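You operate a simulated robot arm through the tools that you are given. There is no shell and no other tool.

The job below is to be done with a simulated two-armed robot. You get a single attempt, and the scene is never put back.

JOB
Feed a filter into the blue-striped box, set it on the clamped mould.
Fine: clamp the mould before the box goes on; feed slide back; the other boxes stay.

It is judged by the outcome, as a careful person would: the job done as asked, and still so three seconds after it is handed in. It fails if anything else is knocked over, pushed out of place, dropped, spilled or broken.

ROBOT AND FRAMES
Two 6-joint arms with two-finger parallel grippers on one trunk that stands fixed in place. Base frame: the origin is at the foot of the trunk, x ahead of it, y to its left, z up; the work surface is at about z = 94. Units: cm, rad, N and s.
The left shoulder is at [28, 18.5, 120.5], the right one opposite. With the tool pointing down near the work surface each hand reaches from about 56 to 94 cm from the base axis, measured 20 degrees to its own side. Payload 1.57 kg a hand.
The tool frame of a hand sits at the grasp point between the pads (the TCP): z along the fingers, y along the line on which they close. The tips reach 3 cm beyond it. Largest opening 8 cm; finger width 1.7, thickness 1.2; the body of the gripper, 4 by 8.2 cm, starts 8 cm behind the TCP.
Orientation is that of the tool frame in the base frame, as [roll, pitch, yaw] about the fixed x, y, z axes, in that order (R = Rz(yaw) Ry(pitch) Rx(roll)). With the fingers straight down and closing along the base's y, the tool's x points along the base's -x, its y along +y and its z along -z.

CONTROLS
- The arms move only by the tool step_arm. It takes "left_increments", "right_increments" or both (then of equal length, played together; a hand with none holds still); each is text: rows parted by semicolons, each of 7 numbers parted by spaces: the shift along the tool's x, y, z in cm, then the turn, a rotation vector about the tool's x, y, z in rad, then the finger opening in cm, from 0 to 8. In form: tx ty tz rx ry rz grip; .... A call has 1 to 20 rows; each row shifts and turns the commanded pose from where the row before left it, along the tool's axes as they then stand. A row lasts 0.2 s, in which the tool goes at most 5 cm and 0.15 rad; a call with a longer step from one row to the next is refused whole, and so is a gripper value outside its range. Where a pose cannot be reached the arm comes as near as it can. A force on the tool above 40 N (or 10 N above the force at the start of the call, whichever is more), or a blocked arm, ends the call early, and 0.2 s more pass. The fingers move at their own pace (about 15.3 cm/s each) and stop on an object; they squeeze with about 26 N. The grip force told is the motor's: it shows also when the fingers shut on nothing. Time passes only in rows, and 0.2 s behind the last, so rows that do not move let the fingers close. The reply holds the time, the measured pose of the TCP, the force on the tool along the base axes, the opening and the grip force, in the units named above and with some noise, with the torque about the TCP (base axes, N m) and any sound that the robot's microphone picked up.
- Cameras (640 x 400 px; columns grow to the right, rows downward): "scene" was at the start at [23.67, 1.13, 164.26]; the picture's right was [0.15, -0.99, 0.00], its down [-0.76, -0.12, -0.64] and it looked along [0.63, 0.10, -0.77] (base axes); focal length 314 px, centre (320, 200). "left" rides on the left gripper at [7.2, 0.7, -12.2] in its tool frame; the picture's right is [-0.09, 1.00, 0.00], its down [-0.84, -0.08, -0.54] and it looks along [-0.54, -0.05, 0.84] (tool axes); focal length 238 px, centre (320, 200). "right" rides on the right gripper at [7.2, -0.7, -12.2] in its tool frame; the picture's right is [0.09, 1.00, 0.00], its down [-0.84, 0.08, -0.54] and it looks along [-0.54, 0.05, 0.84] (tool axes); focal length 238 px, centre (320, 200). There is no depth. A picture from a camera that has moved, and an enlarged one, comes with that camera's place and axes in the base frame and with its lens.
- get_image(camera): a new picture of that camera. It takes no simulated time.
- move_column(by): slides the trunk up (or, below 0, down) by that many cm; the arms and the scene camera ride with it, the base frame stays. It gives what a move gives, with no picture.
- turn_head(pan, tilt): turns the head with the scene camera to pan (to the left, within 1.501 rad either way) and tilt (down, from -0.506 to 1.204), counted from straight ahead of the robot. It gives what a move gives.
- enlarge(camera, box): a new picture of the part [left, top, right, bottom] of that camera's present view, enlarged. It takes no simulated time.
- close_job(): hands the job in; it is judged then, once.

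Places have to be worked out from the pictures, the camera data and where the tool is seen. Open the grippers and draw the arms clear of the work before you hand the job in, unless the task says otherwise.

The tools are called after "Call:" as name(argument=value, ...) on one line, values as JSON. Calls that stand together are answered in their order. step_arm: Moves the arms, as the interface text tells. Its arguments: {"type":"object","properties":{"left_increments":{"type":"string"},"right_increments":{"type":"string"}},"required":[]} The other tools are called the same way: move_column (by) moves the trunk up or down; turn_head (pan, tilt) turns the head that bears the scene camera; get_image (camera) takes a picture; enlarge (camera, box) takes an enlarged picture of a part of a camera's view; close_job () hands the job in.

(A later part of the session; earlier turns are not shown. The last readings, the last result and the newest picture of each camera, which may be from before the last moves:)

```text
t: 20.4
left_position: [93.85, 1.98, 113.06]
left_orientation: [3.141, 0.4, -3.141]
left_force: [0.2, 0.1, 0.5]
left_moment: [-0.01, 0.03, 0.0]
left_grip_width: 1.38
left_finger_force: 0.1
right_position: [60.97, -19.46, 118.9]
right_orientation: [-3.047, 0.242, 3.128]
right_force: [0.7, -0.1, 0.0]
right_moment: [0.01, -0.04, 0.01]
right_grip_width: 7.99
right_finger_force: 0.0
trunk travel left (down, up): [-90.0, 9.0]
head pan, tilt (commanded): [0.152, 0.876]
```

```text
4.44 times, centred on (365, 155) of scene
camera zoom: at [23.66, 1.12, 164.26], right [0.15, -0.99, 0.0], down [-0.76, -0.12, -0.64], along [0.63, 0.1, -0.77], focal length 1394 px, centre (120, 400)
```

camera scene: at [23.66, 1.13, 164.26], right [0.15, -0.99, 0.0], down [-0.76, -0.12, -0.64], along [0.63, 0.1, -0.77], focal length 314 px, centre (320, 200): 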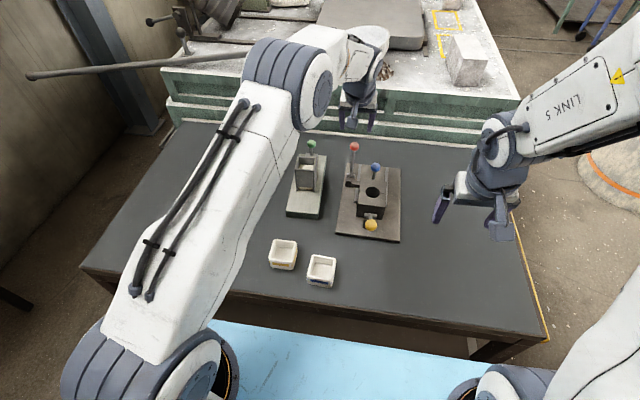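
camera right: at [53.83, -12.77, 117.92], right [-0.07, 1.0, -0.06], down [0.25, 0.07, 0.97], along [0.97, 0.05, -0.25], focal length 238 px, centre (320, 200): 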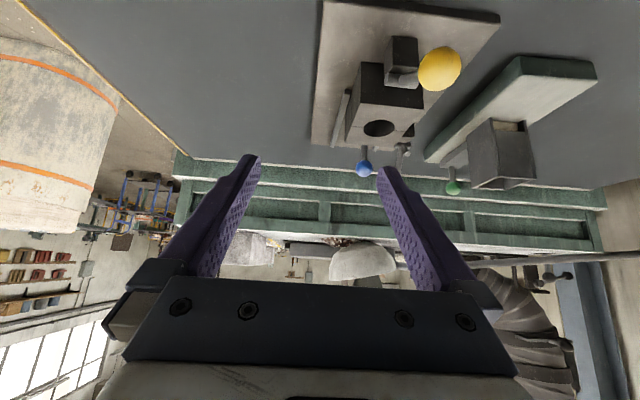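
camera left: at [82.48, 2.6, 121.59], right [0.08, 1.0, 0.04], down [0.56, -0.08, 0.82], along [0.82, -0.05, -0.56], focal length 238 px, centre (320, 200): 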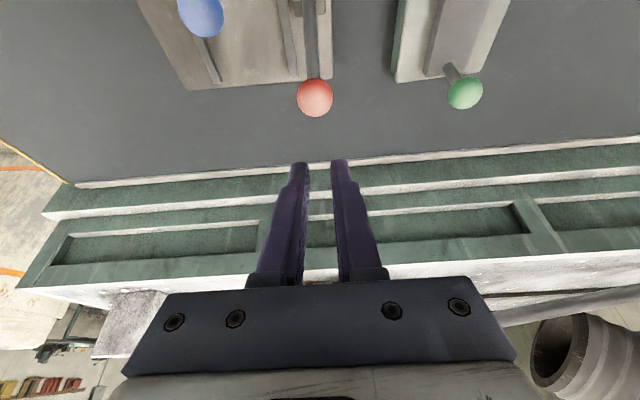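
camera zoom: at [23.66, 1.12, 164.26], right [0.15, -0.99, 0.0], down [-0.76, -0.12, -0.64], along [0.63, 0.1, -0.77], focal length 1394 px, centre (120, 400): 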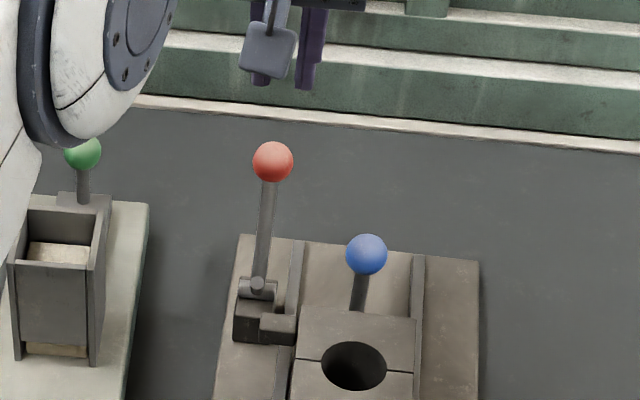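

The scene shows the lever fell back to its original rest (knob at about (92.05, 1.97, 106.35)), so it must be carried past its over-centre point. I lower the slightly opened fingers behind the knob and bring them near it.

Call:
step_arm(left_increments="0 0 2.74 0 0 0 1.4; 0 0 2.74 0 0 0 1.4; 0.9 0 0 0 0 0 1.4; 0.7 0 0 0 0 0 1.4; 0 0 0 0 0 0 1.4")

Call:
get_image(camera="left")

Call:
enlarge(camera="scene", box=[330, 110, 400, 200])

```text
t: 21.6
left_position: [94.55, 2.01, 107.65]
left_orientation: [-3.141, 0.401, -3.142]
left_force: [-0.2, 0.1, 0.0]
left_moment: [0.0, 0.01, 0.05]
left_grip_width: 1.4
left_finger_force: 0.0
right_position: [60.97, -19.51, 118.91]
right_orientation: [-3.05, 0.241, 3.127]
right_force: [0.2, -0.3, 0.8]
right_moment: [-0.01, 0.01, -0.02]
right_grip_width: 8.0
right_finger_force: 0.1
trunk travel left (down, up): [-90.0, 9.0]
head pan, tilt (commanded): [0.152, 0.876]
```

```text
taken
camera left: at [83.14, 2.61, 115.9], right [0.08, 1.0, 0.04], down [0.56, -0.08, 0.83], along [0.82, -0.05, -0.56], focal length 238 px, centre (320, 200)
```

left: 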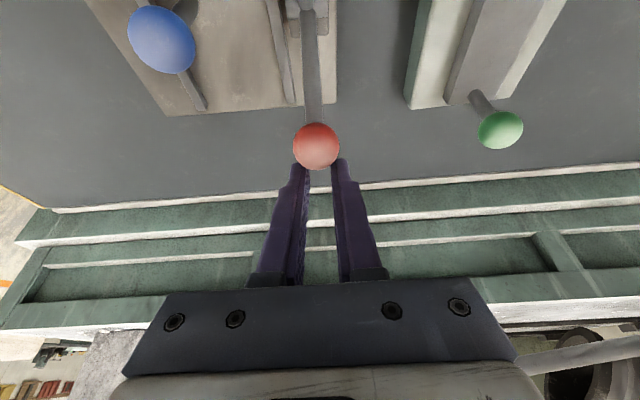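

```text
4.44 times, centred on (365, 155) of scene
camera zoom: at [23.67, 1.12, 164.25], right [0.15, -0.99, 0.0], down [-0.76, -0.12, -0.64], along [0.63, 0.1, -0.77], focal length 1394 px, centre (120, 400)
```

zoom: 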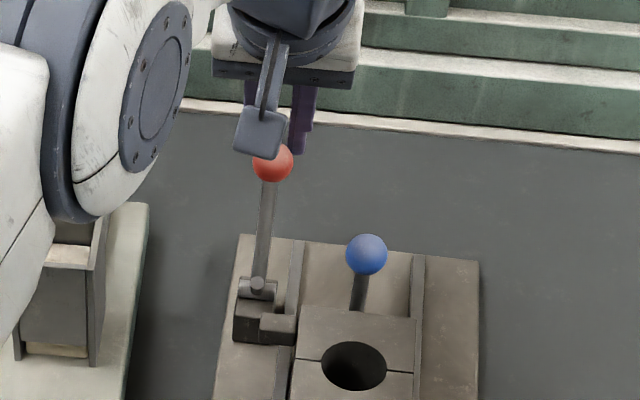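

The knob is about 2.8 cm in front of the finger line, centred. I close the remaining distance and push it along its arc up to about vertical.

Call:
step_arm(left_increments="0.5 0 0 0 0 0 1.4; 0.4 0 0 0 0 0 1.4; 0.356 0 -0.378 0 0 0 1.4; 0.356 0 -0.379 0 0 0 1.4; 0.578 0 -0.445 0 0 0 1.4; 0.577 0 -0.444 0 0 0 1.4; 0.638 0 -0.34 0 0 0 1.4; 0.638 0 -0.34 0 0 0 1.4; 0 0 0 0 0 0 1.4")

Call:
get_image(camera="left")

Call:
enlarge(camera="scene", box=[330, 110, 400, 200])

```text
t: 23.6
left_position: [89.96, 1.99, 108.11]
left_orientation: [-3.14, 0.4, -3.141]
left_force: [0.3, 0.0, -0.2]
left_moment: [-0.03, -0.01, 0.02]
left_grip_width: 1.39
left_finger_force: 0.0
right_position: [61.0, -19.5, 118.95]
right_orientation: [-3.049, 0.241, 3.128]
right_force: [-0.5, -0.5, -0.3]
right_moment: [0.0, -0.01, 0.03]
right_grip_width: 8.0
right_finger_force: 0.0
trunk travel left (down, up): [-90.0, 9.0]
head pan, tilt (commanded): [0.152, 0.876]
```

```text
taken
camera left: at [78.6, 2.71, 116.51], right [0.08, 1.0, 0.04], down [0.56, -0.08, 0.82], along [0.82, -0.05, -0.56], focal length 238 px, centre (320, 200)
```

left: 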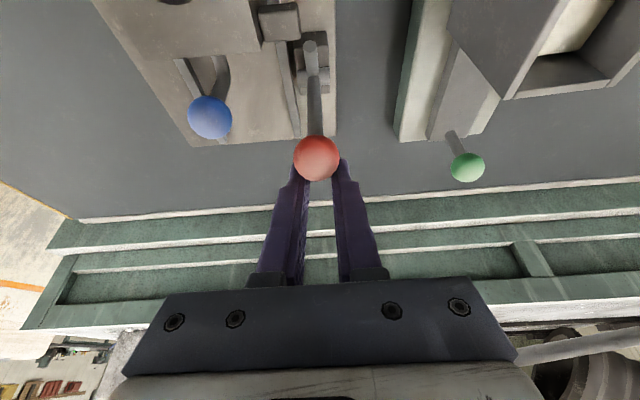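

```text
4.44 times, centred on (365, 155) of scene
camera zoom: at [23.66, 1.12, 164.25], right [0.15, -0.99, 0.0], down [-0.76, -0.12, -0.64], along [0.63, 0.1, -0.77], focal length 1394 px, centre (120, 400)
```

zoom: 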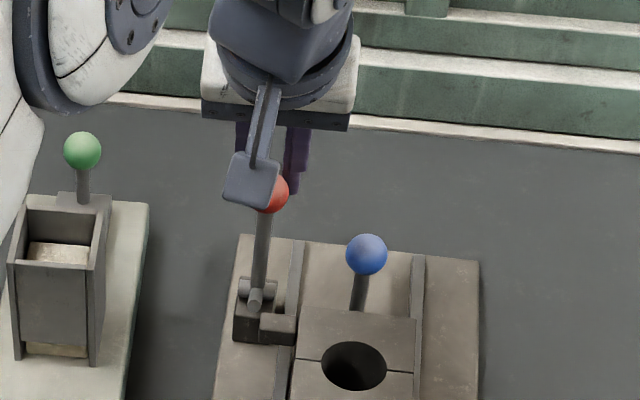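

The lever is now nearly upright and follows with almost no force. I continue to about 110°.

Call:
step_arm(left_increments="0.688 0 -0.22 0 0 0 1.4; 0.689 0 -0.22 0 0 0 1.4; 0.721 0 -0.104 0 0 0 1.4; 0.722 0 -0.104 0 0 0 1.4; 0 0 0 0 0 0 1.4")

Call:
get_image(camera="left")

Call:
enlarge(camera="scene", box=[330, 110, 400, 200])

```text
t: 24.8
left_position: [87.07, 1.96, 107.56]
left_orientation: [3.141, 0.4, 3.141]
left_force: [0.4, -0.6, 0.6]
left_moment: [0.01, -0.03, 0.0]
left_grip_width: 1.43
left_finger_force: 0.0
right_position: [60.88, -19.44, 118.97]
right_orientation: [-3.051, 0.241, 3.128]
right_force: [0.2, 0.0, 0.2]
right_moment: [0.01, -0.03, -0.03]
right_grip_width: 8.0
right_finger_force: 0.0
trunk travel left (down, up): [-90.0, 9.0]
head pan, tilt (commanded): [0.152, 0.876]
```

```text
taken
camera left: at [75.74, 2.72, 115.98], right [0.09, 1.0, 0.04], down [0.56, -0.08, 0.82], along [0.82, -0.05, -0.56], focal length 238 px, centre (320, 200)
```

left: 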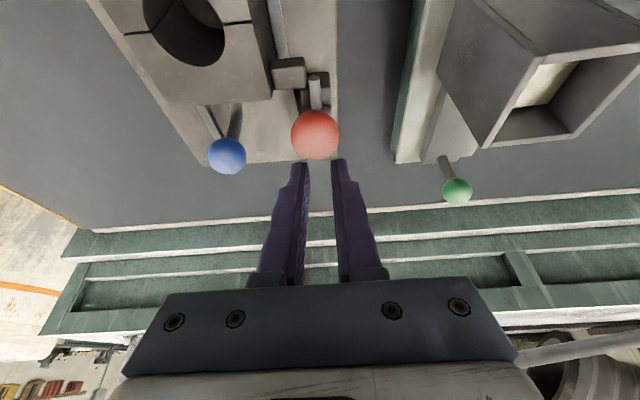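

```text
4.44 times, centred on (365, 155) of scene
camera zoom: at [23.67, 1.12, 164.26], right [0.15, -0.99, 0.0], down [-0.76, -0.12, -0.64], along [0.63, 0.1, -0.77], focal length 1394 px, centre (120, 400)
```

zoom: 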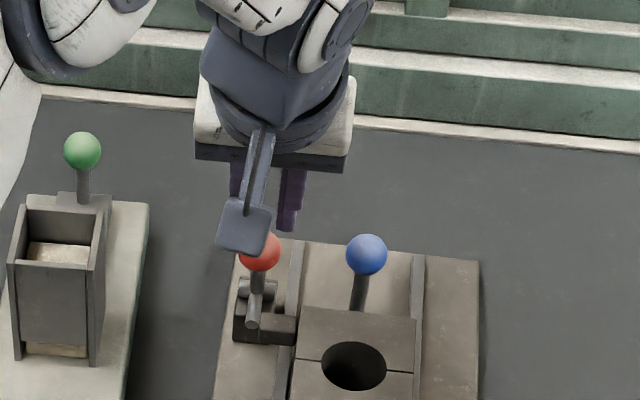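

The lever tipped over by itself to about 120° (knob now near (83.7, 2.0, 106.6)). I zoom in to see how the short arm sits against the lug.

Call:
enlarge(camera="left", box=[240, 30, 380, 170])

Call:
enlarge(camera="scene", box=[340, 160, 380, 200])

```text
2.86 times, centred on (310, 100) of left
camera zoom: at [75.74, 2.72, 115.98], right [0.09, 1.0, 0.04], down [0.56, -0.08, 0.82], along [0.82, -0.05, -0.56], focal length 681 px, centre (349, 486)
```

zoom: 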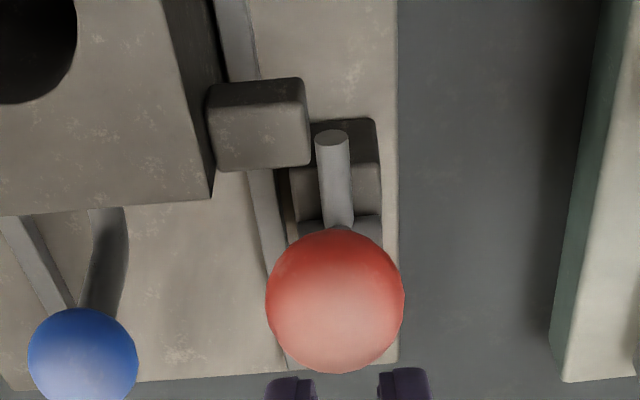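

```text
10.00 times, centred on (360, 180) of scene
camera zoom: at [23.67, 1.12, 164.26], right [0.15, -0.99, 0.0], down [-0.76, -0.12, -0.64], along [0.63, 0.1, -0.77], focal length 3138 px, centre (-80, 400)
```

zoom: 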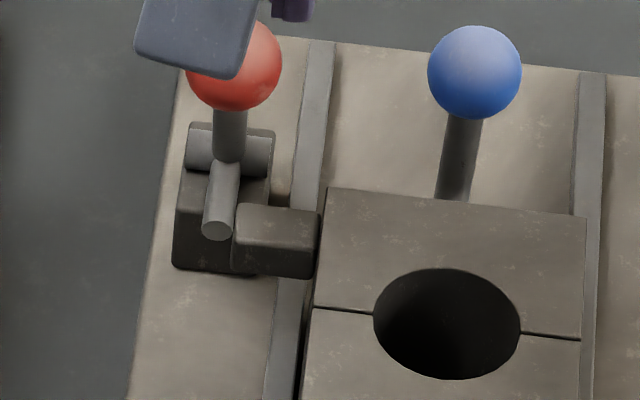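

The lever flipped over-centre to an end about symmetric to its start. I gently follow and press lightly to check it is fully at its stop.

Call:
step_arm(left_increments="0.7 0 0.09 0 0 0 1.4; 0.7 0 0.09 0 0 0 1.4; 0.3 0 0.04 0 0 0 1.4; 0.2 0 0.02 0 0 0 1.4; 0 0 0 0 0 0 1.4")

Call:
get_image(camera="left")

```text
t: 26.0
left_position: [85.55, 2.08, 106.75]
left_orientation: [-3.14, 0.401, 3.14]
left_force: [15.7, 7.3, 9.1]
left_moment: [-0.06, -0.06, -0.08]
left_grip_width: 2.08
left_finger_force: 18.7
right_position: [61.05, -19.51, 118.9]
right_orientation: [-3.049, 0.239, 3.126]
right_force: [-0.5, 0.1, -0.3]
right_moment: [0.01, -0.02, 0.01]
right_grip_width: 7.98
right_finger_force: 0.1
trunk travel left (down, up): [-90.0, 9.0]
head pan, tilt (commanded): [0.152, 0.876]
```

```text
taken
camera left: at [74.2, 2.77, 115.14], right [0.08, 1.0, 0.04], down [0.56, -0.08, 0.83], along [0.83, -0.05, -0.56], focal length 238 px, centre (320, 200)
```

left: 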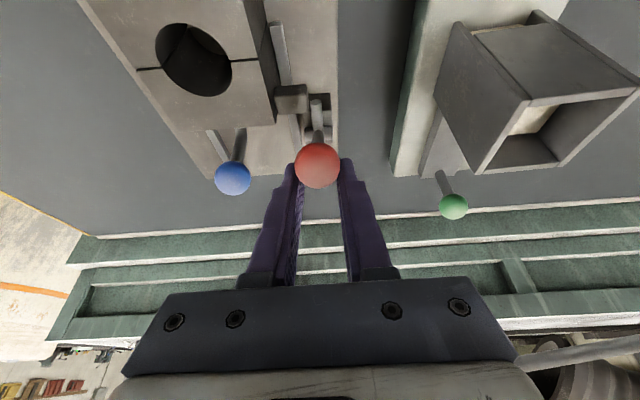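

The reading rose to about 19 N with the fingers being spread, so the lever is on its end stop. I back off, lift clear, and check that it stays put.

Call:
step_arm(left_increments="-0.6 0 0 0 0 0 1.4; -0.9 0 0 0 0 0 1.4; -0.5 0 -2.5 0 0 0 1.4; -1 0 -3 0 0 0 1.4; -1 0 -3 0 0 0 1.4; 0 0 0 0 0 0 1.4; 0 0 0 0 0 0 1.4")

Call:
get_image(camera="left")

Call:
enlarge(camera="scene", box=[340, 150, 390, 200])

Call:
get_image(camera="scene")

```text
t: 27.6
left_position: [85.86, 2.06, 115.88]
left_orientation: [3.141, 0.401, -3.141]
left_force: [0.4, -0.2, 0.2]
left_moment: [-0.01, -0.03, 0.06]
left_grip_width: 1.41
left_finger_force: 0.1
right_position: [61.0, -19.47, 118.98]
right_orientation: [-3.05, 0.24, 3.129]
right_force: [0.1, 0.2, 0.2]
right_moment: [-0.01, 0.02, -0.01]
right_grip_width: 7.98
right_finger_force: 0.0
trunk travel left (down, up): [-90.0, 9.0]
head pan, tilt (commanded): [0.152, 0.876]
```

```text
taken
camera left: at [74.53, 2.81, 124.27], right [0.08, 1.0, 0.04], down [0.56, -0.08, 0.82], along [0.82, -0.05, -0.56], focal length 238 px, centre (320, 200)
```

left: 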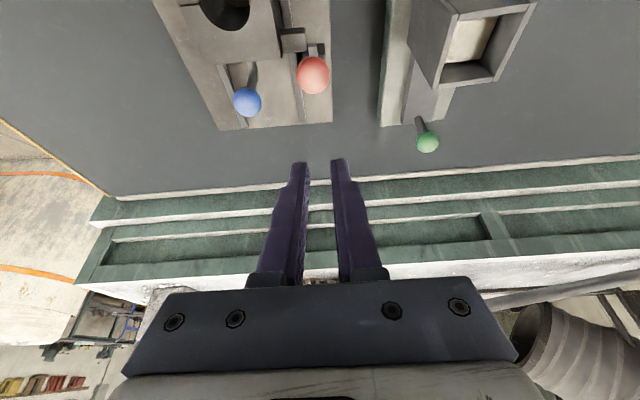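

```text
8.00 times, centred on (365, 175) of scene
camera zoom: at [23.68, 1.12, 164.25], right [0.15, -0.99, 0.0], down [-0.76, -0.12, -0.64], along [0.63, 0.1, -0.77], focal length 2510 px, centre (-40, 400)
```

zoom: 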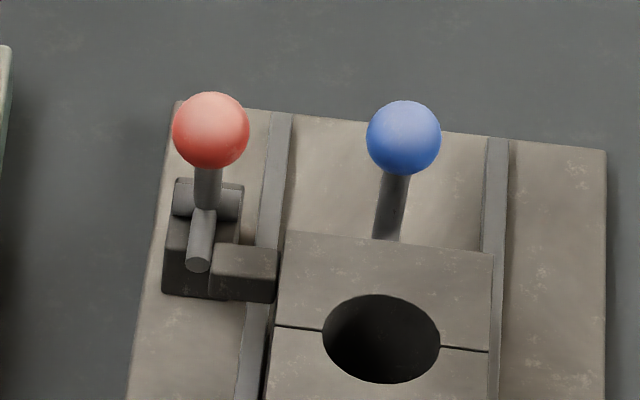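

```text
taken
camera scene: at [23.68, 1.12, 164.25], right [0.15, -0.99, 0.0], down [-0.76, -0.12, -0.64], along [0.63, 0.1, -0.77], focal length 314 px, centre (320, 200)
```

scene: 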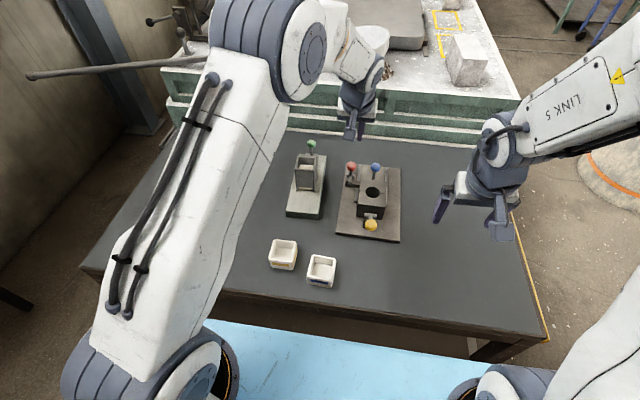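

The red lever stays in its clamped position and the fixture has not moved. Now the feeder: I move the left hand above the green knob at about (95.2, 14.8, 103).

Call:
step_arm(left_increments="-1.34 2.54 1.62 0 0 0 5; -1.34 2.54 1.62 0 0 0 5; -1.34 2.54 1.62 0 0 0 5; -1.34 2.54 1.62 0 0 0 5; -1.34 2.54 1.62 0 0 0 5; 0 0 0 0 0 0 5; 0 0 0 0 0 0 5")

Call:
get_image(camera="left")

Call:
enlarge(camera="scene", box=[270, 90, 350, 230])

```text
t: 29.2
left_position: [95.08, 14.82, 111.23]
left_orientation: [3.141, 0.402, 3.142]
left_force: [0.5, 0.5, -0.1]
left_moment: [0.01, 0.02, 0.01]
left_grip_width: 5.01
left_finger_force: 0.1
right_position: [60.92, -19.55, 118.96]
right_orientation: [-3.05, 0.24, 3.128]
right_force: [-0.3, 0.3, 0.0]
right_moment: [0.01, -0.01, 0.02]
right_grip_width: 8.0
right_finger_force: 0.0
trunk travel left (down, up): [-90.0, 9.0]
head pan, tilt (commanded): [0.152, 0.876]
```

```text
taken
camera left: at [83.8, 15.57, 119.6], right [0.09, 1.0, 0.04], down [0.56, -0.08, 0.83], along [0.82, -0.05, -0.56], focal length 238 px, centre (320, 200)
```

left: 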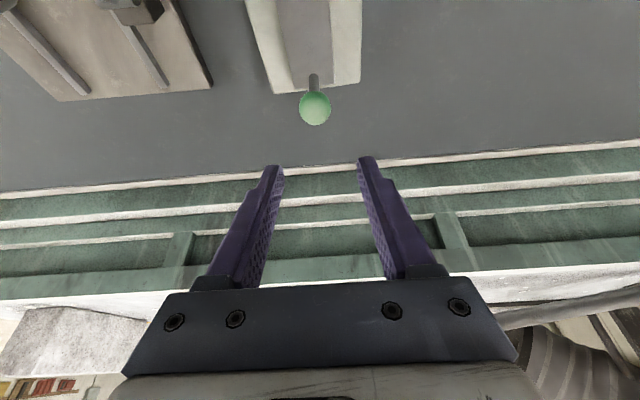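

```text
2.86 times, centred on (310, 160) of scene
camera zoom: at [23.66, 1.11, 164.26], right [0.15, -0.99, 0.0], down [-0.76, -0.12, -0.64], along [0.63, 0.1, -0.77], focal length 896 px, centre (349, 314)
```

zoom: 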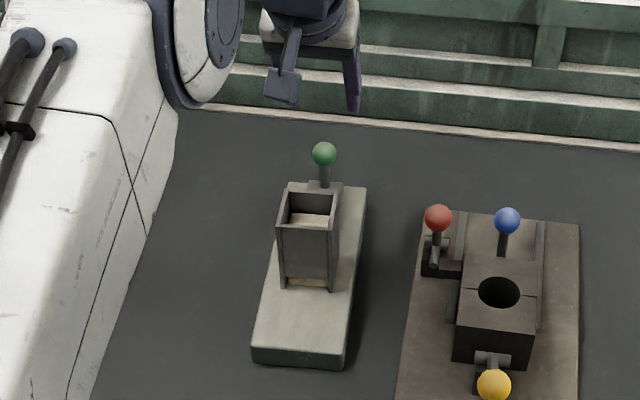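

The green knob is straight below. I lower the open fingers around it.

Call:
step_arm(left_increments="1.04 0 2.57 0 0 0 5; 1.04 0 2.57 0 0 0 5; 1.04 0 2.57 0 0 0 5; 0 0 0 0 0 0 5")

Call:
get_image(camera="left")

```text
t: 30.2
left_position: [95.4, 14.63, 102.85]
left_orientation: [3.141, 0.399, -3.142]
left_force: [0.2, 0.4, -0.3]
left_moment: [0.01, -0.01, 0.02]
left_grip_width: 5.03
left_finger_force: 0.1
right_position: [60.92, -19.6, 118.94]
right_orientation: [-3.049, 0.238, 3.127]
right_force: [-0.4, -0.5, 0.3]
right_moment: [0.03, -0.01, 0.03]
right_grip_width: 7.97
right_finger_force: 0.0
trunk travel left (down, up): [-90.0, 9.0]
head pan, tilt (commanded): [0.152, 0.876]
```

```text
taken
camera left: at [84.0, 15.37, 111.22], right [0.08, 1.0, 0.04], down [0.56, -0.08, 0.83], along [0.82, -0.05, -0.56], focal length 238 px, centre (320, 200)
```

left: 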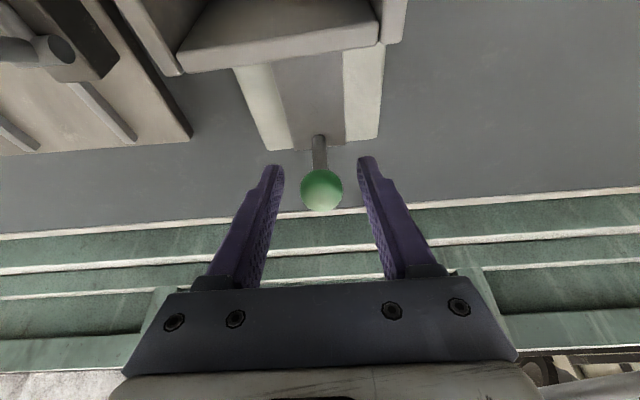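

The knob is centred. I grip it and draw the slide about 2 cm toward the robot to test.

Call:
step_arm(left_increments="0 0 0 0 0 0 2; 0 0 0 0 0 0 2; 0 0 0 0 0 0 2; 0.46 -0.02 -0.195 0 0 0 2; 0.46 -0.02 -0.195 0 0 0 2; 0.46 -0.02 -0.195 0 0 0 2; 0.46 -0.02 -0.195 0 0 0 2; 0 0 0 0 0 0 2")

Call:
get_image(camera="left")

Call:
enlarge(camera="scene", box=[270, 130, 350, 230])

```text
t: 32.0
left_position: [93.22, 14.65, 102.87]
left_orientation: [-3.141, 0.398, 3.141]
left_force: [-0.2, 7.3, -0.8]
left_moment: [0.02, -0.09, -0.01]
left_grip_width: 2.53
left_finger_force: 26.2
right_position: [61.05, -19.48, 118.92]
right_orientation: [-3.049, 0.239, 3.127]
right_force: [-0.1, 0.0, -0.1]
right_moment: [0.04, 0.0, 0.02]
right_grip_width: 7.99
right_finger_force: 0.1
trunk travel left (down, up): [-90.0, 9.0]
head pan, tilt (commanded): [0.152, 0.876]
```

```text
taken
camera left: at [81.86, 15.35, 111.26], right [0.08, 1.0, 0.04], down [0.56, -0.08, 0.82], along [0.82, -0.05, -0.57], focal length 238 px, centre (320, 200)
```

left: 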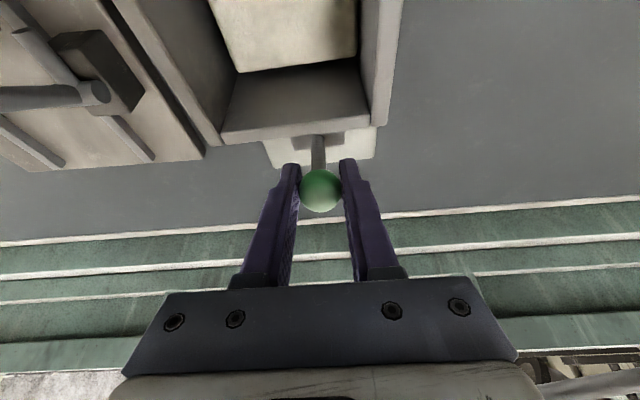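

```text
4.00 times, centred on (310, 180) of scene
camera zoom: at [23.7, 1.18, 164.25], right [0.15, -0.99, 0.0], down [-0.76, -0.12, -0.64], along [0.63, 0.1, -0.77], focal length 1255 px, centre (360, 280)
```

zoom: 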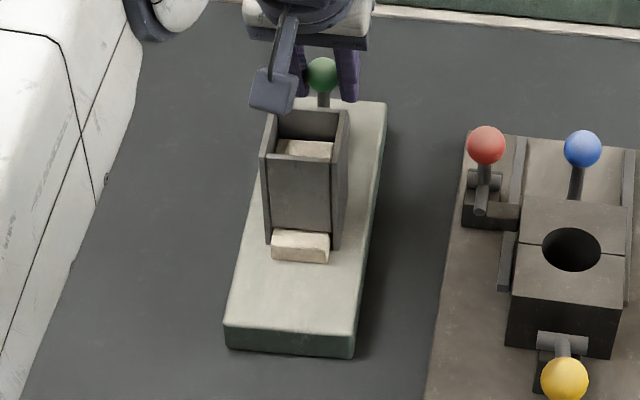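

The slide moves easily and the filter is emerging. I continue 3 cm further.

Call:
step_arm(left_increments="0.46 -0.02 -0.195 0 0 0 2; 0.46 -0.02 -0.195 0 0 0 2; 0.46 -0.02 -0.195 0 0 0 2; 0.46 -0.02 -0.195 0 0 0 2; 0.46 -0.02 -0.195 0 0 0 2; 0.46 -0.02 -0.195 0 0 0 2; 0 0 0 0 0 0 2")

Call:
get_image(camera="left")

Call:
enlarge(camera="scene", box=[270, 130, 350, 230])

```text
t: 33.6
left_position: [90.39, 14.37, 103.05]
left_orientation: [-3.141, 0.405, 3.139]
left_force: [10.6, -5.2, 1.2]
left_moment: [-0.03, -0.07, -0.04]
left_grip_width: 2.53
left_finger_force: 25.7
right_position: [61.08, -19.42, 119.02]
right_orientation: [-3.05, 0.24, 3.125]
right_force: [0.0, -0.4, 0.7]
right_moment: [0.04, -0.02, -0.03]
right_grip_width: 8.03
right_finger_force: 0.1
trunk travel left (down, up): [-90.0, 9.0]
head pan, tilt (commanded): [0.152, 0.876]
```

```text
taken
camera left: at [78.98, 15.01, 111.39], right [0.09, 1.0, 0.04], down [0.56, -0.08, 0.83], along [0.83, -0.05, -0.56], focal length 238 px, centre (320, 200)
```

left: 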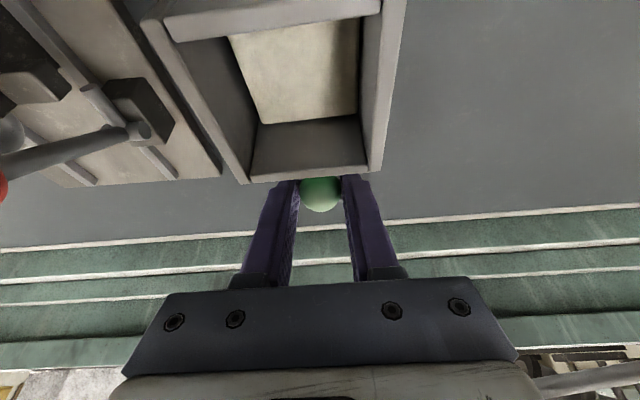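

```text
4.00 times, centred on (310, 180) of scene
camera zoom: at [23.73, 1.08, 164.26], right [0.15, -0.99, 0.0], down [-0.76, -0.12, -0.64], along [0.63, 0.1, -0.77], focal length 1255 px, centre (360, 280)
```

zoom: 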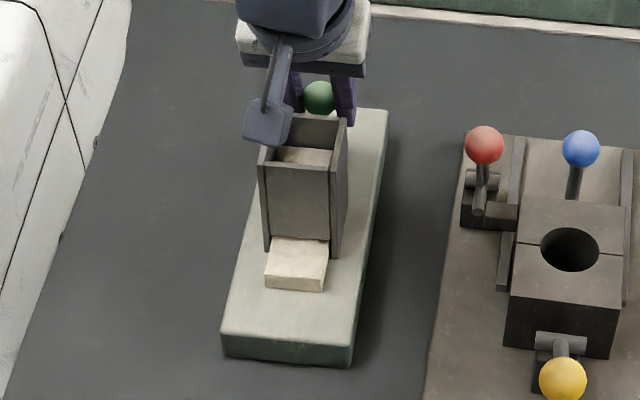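

The last part met resistance (about 10 N) and the feeder base crept roughly 0.8 cm toward me, so the slide had reached its ~4 cm stop with the filter out. I now bring the slide back along the same path, which will also push the base back; first most of the way.

Call:
step_arm(left_increments="-0.46 0.02 0.195 0 0 0 2; -0.46 0.02 0.195 0 0 0 2; -0.46 0.02 0.195 0 0 0 2; -0.46 0.02 0.195 0 0 0 2; -0.46 0.02 0.195 0 0 0 2; -0.46 0.02 0.195 0 0 0 2; -0.46 0.02 0.195 0 0 0 2; 0 0 0 0 0 0 2")

Call:
enlarge(camera="scene", box=[270, 130, 350, 230])

Call:
get_image(camera="left")

```text
t: 35.4
left_position: [93.8, 14.5, 102.88]
left_orientation: [3.141, 0.401, -3.141]
left_force: [0.9, -13.7, 10.3]
left_moment: [-0.06, 0.17, 0.02]
left_grip_width: 2.55
left_finger_force: 25.8
right_position: [60.94, -19.59, 118.96]
right_orientation: [-3.049, 0.24, 3.127]
right_force: [-0.3, -0.3, 1.0]
right_moment: [0.01, -0.01, -0.02]
right_grip_width: 8.0
right_finger_force: 0.1
trunk travel left (down, up): [-90.0, 9.0]
head pan, tilt (commanded): [0.152, 0.876]
```

```text
4.00 times, centred on (310, 180) of scene
camera zoom: at [23.61, 1.02, 164.27], right [0.15, -0.99, 0.0], down [-0.76, -0.12, -0.64], along [0.63, 0.1, -0.77], focal length 1255 px, centre (360, 280)
```

zoom: 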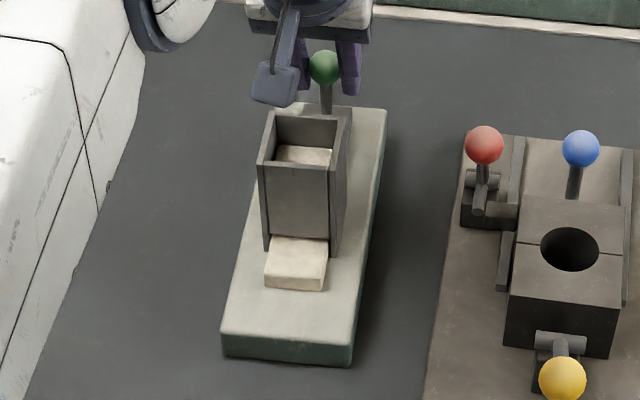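

```text
taken
camera left: at [82.43, 15.21, 111.4], right [0.08, 1.0, 0.04], down [0.56, -0.08, 0.83], along [0.82, -0.05, -0.56], focal length 238 px, centre (320, 200)
```

left: 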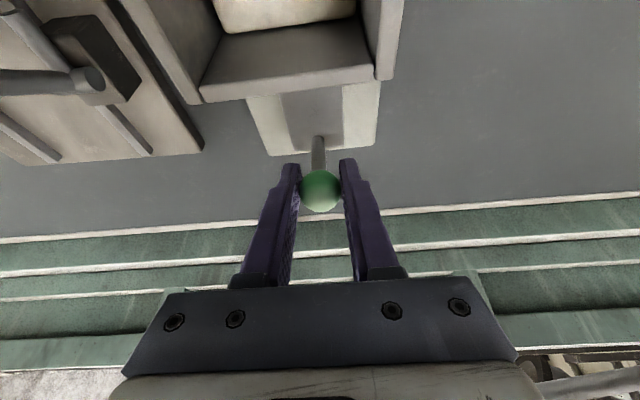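

The slide comes back but the base is still forward. I finish the inverse path so the slide's rear stop pushes the base back to where it was.

Call:
step_arm(left_increments="-0.46 0.02 0.195 0 0 0 2; -0.46 0.02 0.195 0 0 0 2; -0.46 0.02 0.195 0 0 0 2; 0 0 0 0 0 0 2")

Call:
enlarge(camera="scene", box=[270, 130, 350, 230])

Call:
get_image(camera="left")

```text
t: 36.4
left_position: [94.99, 14.81, 102.78]
left_orientation: [3.139, 0.393, -3.14]
left_force: [-16.3, -2.2, 5.7]
left_moment: [-0.02, 0.07, 0.03]
left_grip_width: 2.55
left_finger_force: 26.2
right_position: [60.91, -19.55, 118.86]
right_orientation: [-3.05, 0.242, 3.128]
right_force: [0.8, -0.4, 0.5]
right_moment: [0.0, -0.02, -0.02]
right_grip_width: 8.02
right_finger_force: 0.1
trunk travel left (down, up): [-90.0, 9.0]
head pan, tilt (commanded): [0.152, 0.876]
```

```text
4.00 times, centred on (310, 180) of scene
camera zoom: at [23.53, 1.11, 164.26], right [0.15, -0.99, 0.0], down [-0.76, -0.12, -0.64], along [0.63, 0.1, -0.77], focal length 1255 px, centre (360, 280)
```

zoom: 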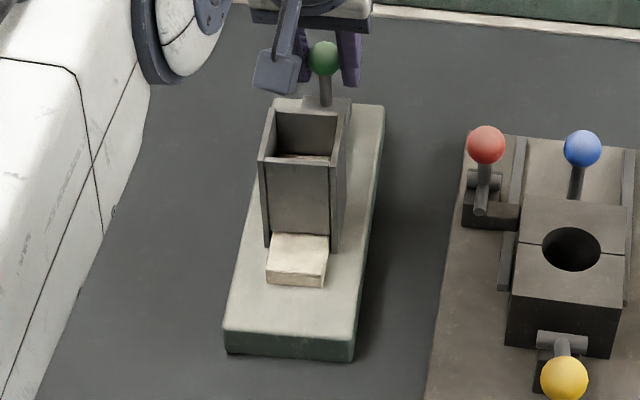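

```text
taken
camera left: at [83.69, 15.51, 111.23], right [0.08, 1.0, 0.04], down [0.56, -0.08, 0.82], along [0.82, -0.05, -0.57], focal length 238 px, centre (320, 200)
```

left: 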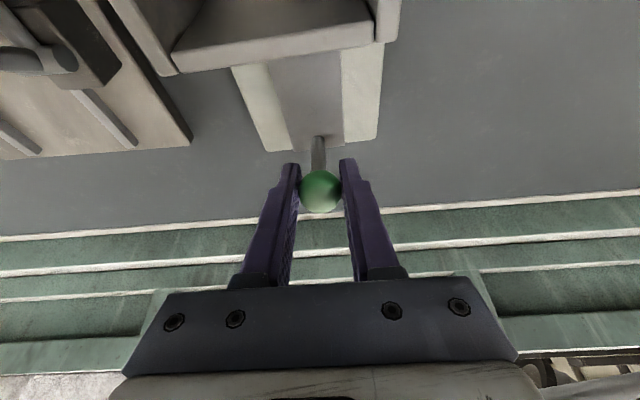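

The slide is fully back (its stop is now pushing the base); the base is still about 0.35 cm short of its original place, so I push slightly further.

Call:
step_arm(left_increments="-0.2 0 0.085 0 0 0 2; -0.17 0 0.07 0 0 0 2; 0 0 0 0 0 0 2")

Call:
enlarge(camera="scene", box=[270, 130, 350, 230])

```text
t: 37.2
left_position: [95.62, 14.72, 102.82]
left_orientation: [-3.141, 0.398, -3.14]
left_force: [-8.5, 2.1, 0.5]
left_moment: [0.05, 0.46, -0.02]
left_grip_width: 2.54
left_finger_force: 25.7
right_position: [60.96, -19.38, 118.94]
right_orientation: [-3.048, 0.241, 3.126]
right_force: [0.2, 0.3, 0.3]
right_moment: [0.01, 0.02, -0.03]
right_grip_width: 8.0
right_finger_force: 0.1
trunk travel left (down, up): [-90.0, 9.0]
head pan, tilt (commanded): [0.152, 0.876]
```

```text
4.00 times, centred on (310, 180) of scene
camera zoom: at [23.65, 1.16, 164.25], right [0.15, -0.99, 0.0], down [-0.76, -0.12, -0.64], along [0.63, 0.1, -0.77], focal length 1255 px, centre (360, 280)
```

zoom: 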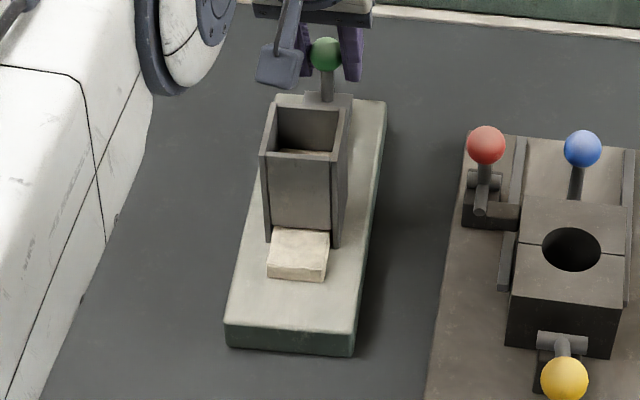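

The base is back at its original pixels (within ~0.1 cm) and the slide is fully back. I release the knob and lift clear.

Call:
step_arm(left_increments="0.1 0 0 0 0 0 2; 0 0 0 0 0 0 4.5; 0 0 0 0 0 0 4.5; -1.04 0 -2.46 0 0 0 4.5; -1.04 0 -2.46 0 0 0 4.5; -1.04 0 -2.46 0 0 0 4.5; -1.04 0 -2.46 0 0 0 4.5; 0 0 0 0 0 0 4.5")

Call:
enlarge(camera="scene", box=[270, 130, 350, 230])

Call:
get_image(camera="left")

```text
t: 39.0
left_position: [95.47, 14.7, 113.49]
left_orientation: [3.141, 0.399, 3.141]
left_force: [-0.3, -0.2, -0.5]
left_moment: [0.0, 0.0, 0.01]
left_grip_width: 4.51
left_finger_force: 0.0
right_position: [60.95, -19.53, 118.88]
right_orientation: [-3.049, 0.241, 3.126]
right_force: [0.2, -0.1, -0.5]
right_moment: [-0.01, -0.02, 0.01]
right_grip_width: 8.0
right_finger_force: 0.1
trunk travel left (down, up): [-90.0, 9.0]
head pan, tilt (commanded): [0.152, 0.876]
```

```text
4.00 times, centred on (310, 180) of scene
camera zoom: at [23.65, 1.11, 164.26], right [0.15, -0.99, 0.0], down [-0.76, -0.12, -0.64], along [0.63, 0.1, -0.77], focal length 1255 px, centre (360, 280)
```

zoom: 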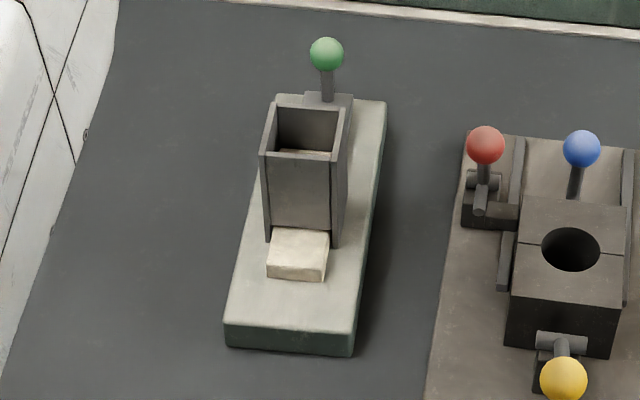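

```text
taken
camera left: at [84.12, 15.37, 121.96], right [0.08, 1.0, 0.04], down [0.56, -0.08, 0.83], along [0.82, -0.05, -0.56], focal length 238 px, centre (320, 200)
```

left: 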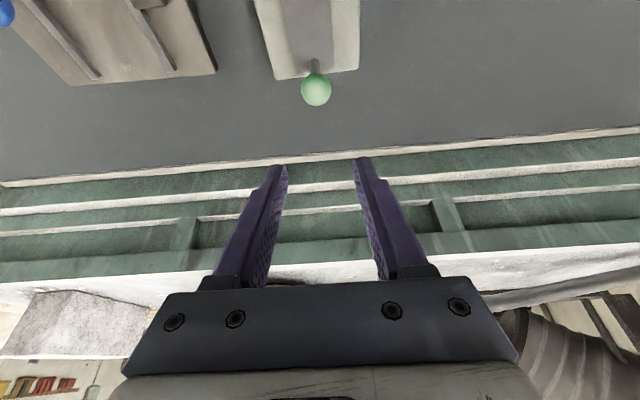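

I compare the feeder against its original picture with the identical crop used at the start.

Call:
enlarge(camera="scene", box=[260, 130, 420, 230])

Call:
enlarge(camera="scene", box=[290, 180, 330, 220])

```text
4.00 times, centred on (340, 180) of scene
camera zoom: at [23.65, 1.11, 164.26], right [0.15, -0.99, 0.0], down [-0.76, -0.12, -0.64], along [0.63, 0.1, -0.77], focal length 1255 px, centre (240, 280)
```

zoom: 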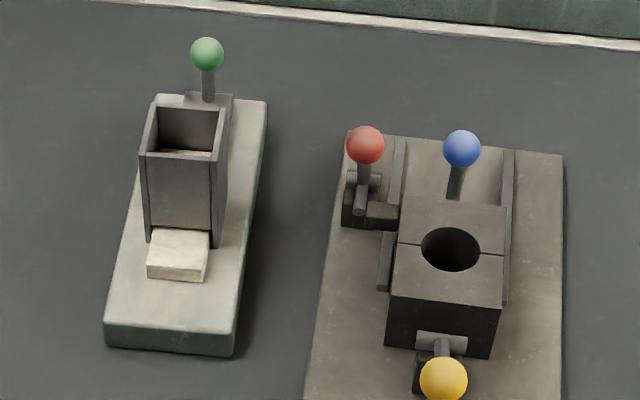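

```text
10.00 times, centred on (310, 200) of scene
camera zoom: at [23.65, 1.11, 164.26], right [0.15, -0.99, 0.0], down [-0.76, -0.12, -0.64], along [0.63, 0.1, -0.77], focal length 3138 px, centre (420, 200)
```

zoom: 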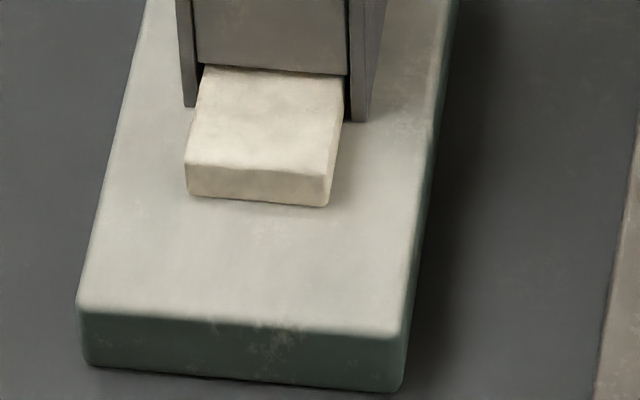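

The feeder is back within a millimetre or two. The filter lies on the shelf, sticking out about 3.3 cm (x≈78.7–82.7, y≈12.1–16.2, top z≈97.95). I bring the left hand back over it and point it straight down.

Call:
step_arm(left_increments="3.45 -0.1 -1.46 0 0 0 6; 3.45 -0.1 -1.46 0 0 0 6; 3.45 -0.1 -1.46 0 0 0 6; 3.45 -0.1 -1.46 0 0 0 6; 0 0 0 0 0.133 0 6; 0 0 0 0 0.133 0 6; 0 0 0 0 0.133 0 6; 0 0 2.5 0 0 -0.04 6; 0 0 0 0 0 0 6; 0 0 0 0 0 0 6")

Call:
get_image(camera="left")

Call:
get_image(camera="scene")

```text
t: 41.2
left_position: [80.56, 14.19, 111.07]
left_orientation: [3.141, 0.001, -3.101]
left_force: [0.4, -0.7, -0.2]
left_moment: [0.0, 0.0, 0.02]
left_grip_width: 6.01
left_finger_force: 0.1
right_position: [60.88, -19.49, 119.02]
right_orientation: [-3.05, 0.24, 3.129]
right_force: [-0.2, 0.4, 0.3]
right_moment: [-0.02, 0.03, 0.02]
right_grip_width: 7.97
right_finger_force: 0.0
trunk travel left (down, up): [-90.0, 9.0]
head pan, tilt (commanded): [0.152, 0.876]
```

```text
taken
camera left: at [73.38, 14.62, 123.22], right [0.05, 1.0, 0.0], down [0.84, -0.04, 0.54], along [0.54, -0.03, -0.84], focal length 238 px, centre (320, 200)
```

left: 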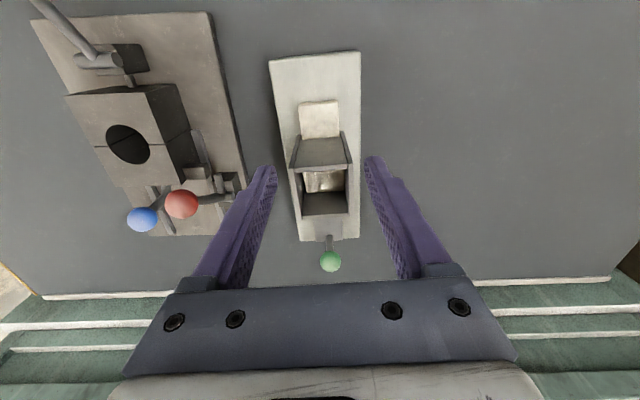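

```text
taken
camera scene: at [23.66, 1.11, 164.26], right [0.15, -0.99, 0.0], down [-0.76, -0.12, -0.64], along [0.63, 0.1, -0.77], focal length 314 px, centre (320, 200)
```

scene: 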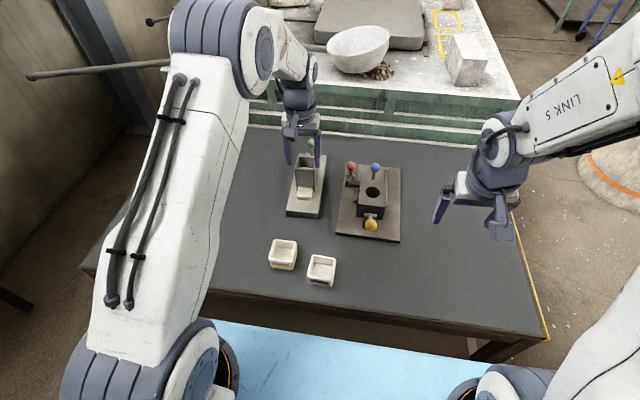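

I enlarge the view to locate the filter precisely in the hand's frame.

Call:
enlarge(camera="left", box=[265, 80, 375, 180])

```text
4.00 times, centred on (320, 130) of left
camera zoom: at [73.38, 14.62, 123.22], right [0.05, 1.0, 0.0], down [0.84, -0.04, 0.54], along [0.54, -0.03, -0.84], focal length 953 px, centre (320, 480)
```

zoom: 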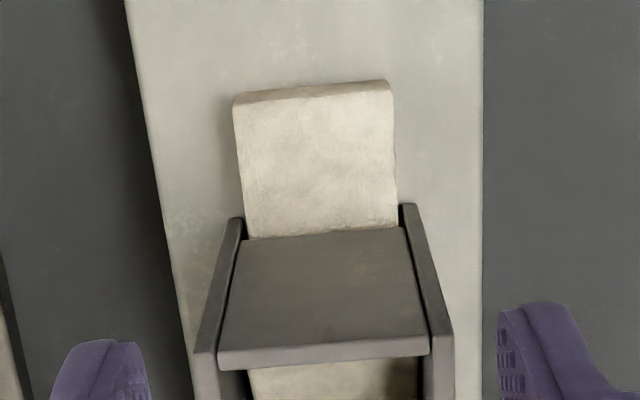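

The filter centre is near (80.2, 14.15), 4 cm wide. I lower the hand with fingers straddling it, staying a bit high first.

Call:
step_arm(left_increments="0.19 -0.02 3.3 0 0 0 6; 0.19 -0.02 3.3 0 0 0 6; 0.18 -0.01 3.3 0 0 0 6; 0 0 0 0 0 0 6")

Call:
get_image(camera="left")

Call:
enlarge(camera="scene", box=[280, 140, 340, 220])

```text
t: 42.2
left_position: [80.14, 14.12, 101.12]
left_orientation: [3.14, 0.003, -3.101]
left_force: [0.5, 0.3, 0.1]
left_moment: [0.01, -0.01, -0.02]
left_grip_width: 6.0
left_finger_force: 0.0
right_position: [60.97, -19.52, 118.84]
right_orientation: [-3.05, 0.24, 3.129]
right_force: [0.7, 0.8, 0.5]
right_moment: [0.03, 0.0, -0.01]
right_grip_width: 8.01
right_finger_force: 0.1
trunk travel left (down, up): [-90.0, 9.0]
head pan, tilt (commanded): [0.152, 0.876]
```

```text
taken
camera left: at [72.97, 14.6, 113.28], right [0.05, 1.0, 0.0], down [0.84, -0.04, 0.54], along [0.54, -0.03, -0.84], focal length 238 px, centre (320, 200)
```

left: 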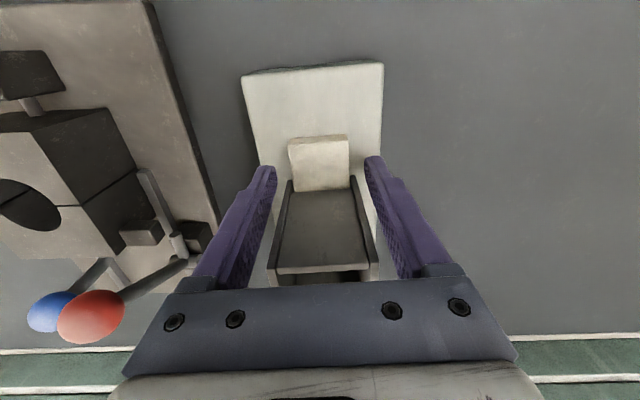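

```text
5.00 times, centred on (310, 180) of scene
camera zoom: at [23.69, 1.12, 164.25], right [0.15, -0.99, 0.0], down [-0.76, -0.12, -0.64], along [0.63, 0.1, -0.77], focal length 1569 px, centre (370, 300)
```

zoom: 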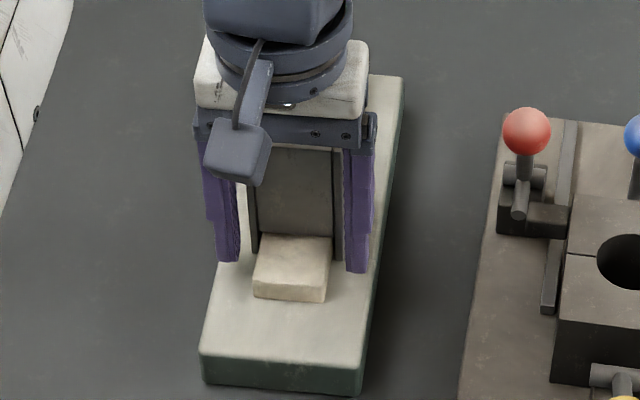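

The fingers straddle the filter well. I lower 0.9 cm and close on it.

Call:
step_arm(left_increments="0 0 0.45 0 0 0 6; 0 0 0.45 0 0 0 6; 0 0 0 0 0 0 4.6; 0 0 0 0 0 0 3.5; 0 0 0 0 0 0 3.5; 0 0 0 0 0 0 3.5")

Call:
enlarge(camera="left", box=[240, 100, 400, 240])

Call:
enlarge(camera="scene", box=[280, 140, 340, 220])

```text
t: 43.6
left_position: [80.12, 14.14, 100.26]
left_orientation: [3.141, 0.002, -3.102]
left_force: [0.6, -0.6, 1.2]
left_moment: [-0.02, -0.01, 0.0]
left_grip_width: 3.86
left_finger_force: 25.7
right_position: [60.93, -19.43, 118.87]
right_orientation: [-3.051, 0.241, 3.128]
right_force: [0.1, -0.3, 0.2]
right_moment: [0.0, -0.01, 0.03]
right_grip_width: 7.99
right_finger_force: 0.0
trunk travel left (down, up): [-90.0, 9.0]
head pan, tilt (commanded): [0.152, 0.876]
```

```text
2.86 times, centred on (320, 170) of left
camera zoom: at [72.92, 14.61, 112.47], right [0.05, 1.0, 0.0], down [0.84, -0.04, 0.54], along [0.54, -0.03, -0.84], focal length 681 px, centre (320, 286)
```

zoom: 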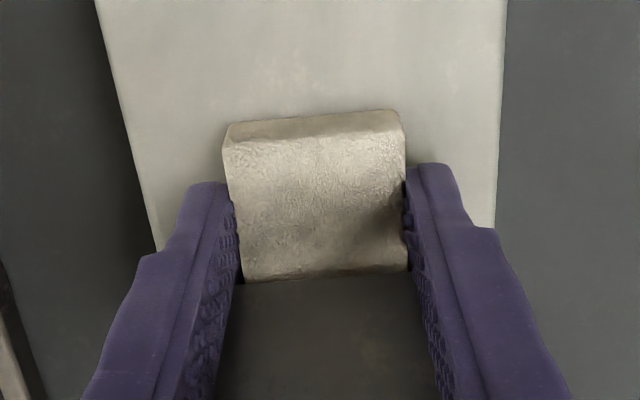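

```text
5.00 times, centred on (310, 180) of scene
camera zoom: at [23.67, 1.11, 164.26], right [0.15, -0.99, 0.0], down [-0.76, -0.12, -0.64], along [0.63, 0.1, -0.77], focal length 1569 px, centre (370, 300)
```

zoom: 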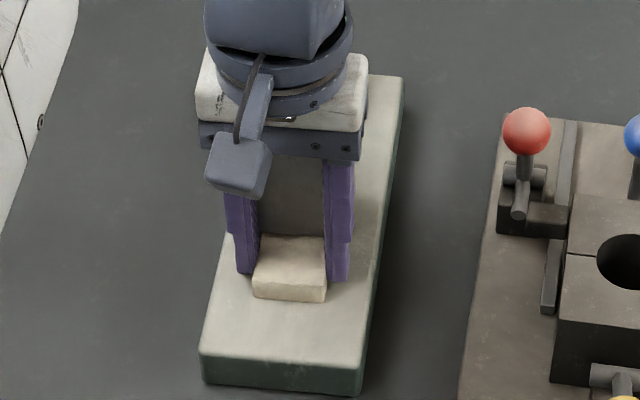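

The filter is held (3.9 cm). I raise it a hair, draw it straight out from under the hopper wall, then lift.

Call:
step_arm(left_increments="0 0 -0.15 0 0 0 3.5; 0.6 0 0 0 0 0 3.5; 0.8 0 0 0 0 0 3.5; 0.8 0 0 0 0 0 3.5; 0.8 0 0 0 0 0 3.5; 0 0 -1 0 0 0 3.5; 0 0 -2 0 0 0 3.5; 0 0 -3 0 0 0 3.5; 0 0 -3 0 0 0 3.5; 0 0 0 0 0 0 3.5")

Call:
get_image(camera="left")

Call:
get_image(camera="scene")

Call:
enlarge(camera="scene", box=[260, 130, 420, 230])

```text
t: 45.8
left_position: [76.97, 13.79, 109.45]
left_orientation: [-3.141, 0.001, -3.101]
left_force: [-0.3, -0.3, -0.2]
left_moment: [-0.01, -0.04, -0.01]
left_grip_width: 3.85
left_finger_force: 25.6
right_position: [60.94, -19.48, 119.05]
right_orientation: [-3.048, 0.242, 3.128]
right_force: [-0.2, 0.2, 0.6]
right_moment: [0.03, -0.07, 0.03]
right_grip_width: 8.03
right_finger_force: 0.0
trunk travel left (down, up): [-90.0, 9.0]
head pan, tilt (commanded): [0.152, 0.876]
```

```text
taken
camera left: at [69.8, 14.31, 121.63], right [0.05, 1.0, 0.0], down [0.84, -0.04, 0.54], along [0.54, -0.03, -0.84], focal length 238 px, centre (320, 200)
```

left: 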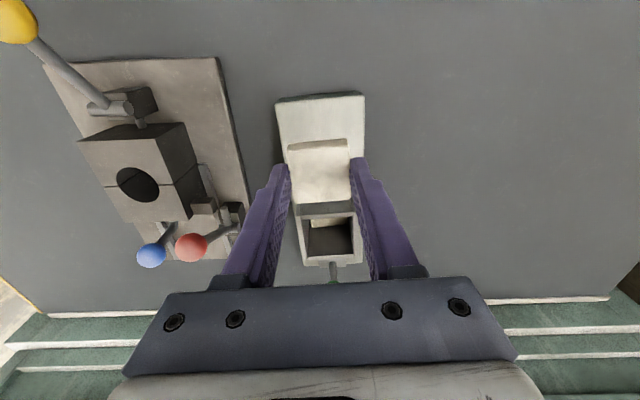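

```text
taken
camera scene: at [23.65, 1.11, 164.26], right [0.15, -0.99, 0.0], down [-0.76, -0.12, -0.64], along [0.63, 0.1, -0.77], focal length 314 px, centre (320, 200)
```

scene: 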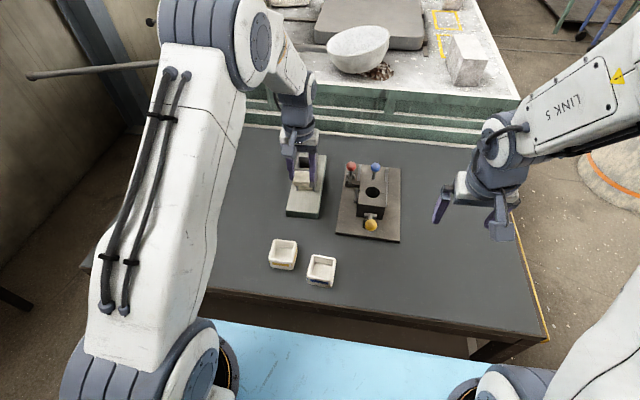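

```text
4.00 times, centred on (340, 180) of scene
camera zoom: at [23.65, 1.11, 164.26], right [0.15, -0.99, 0.0], down [-0.76, -0.12, -0.64], along [0.63, 0.1, -0.77], focal length 1255 px, centre (240, 280)
```

zoom: 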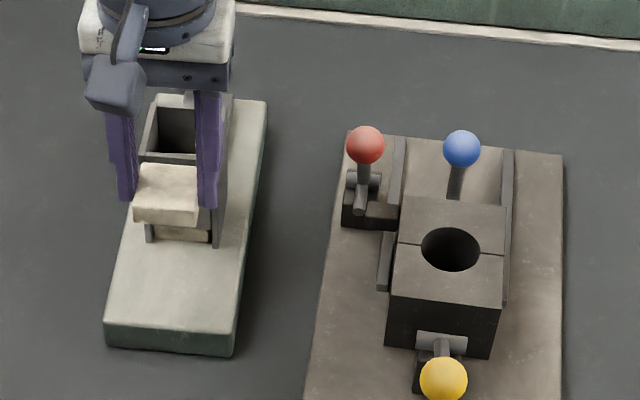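

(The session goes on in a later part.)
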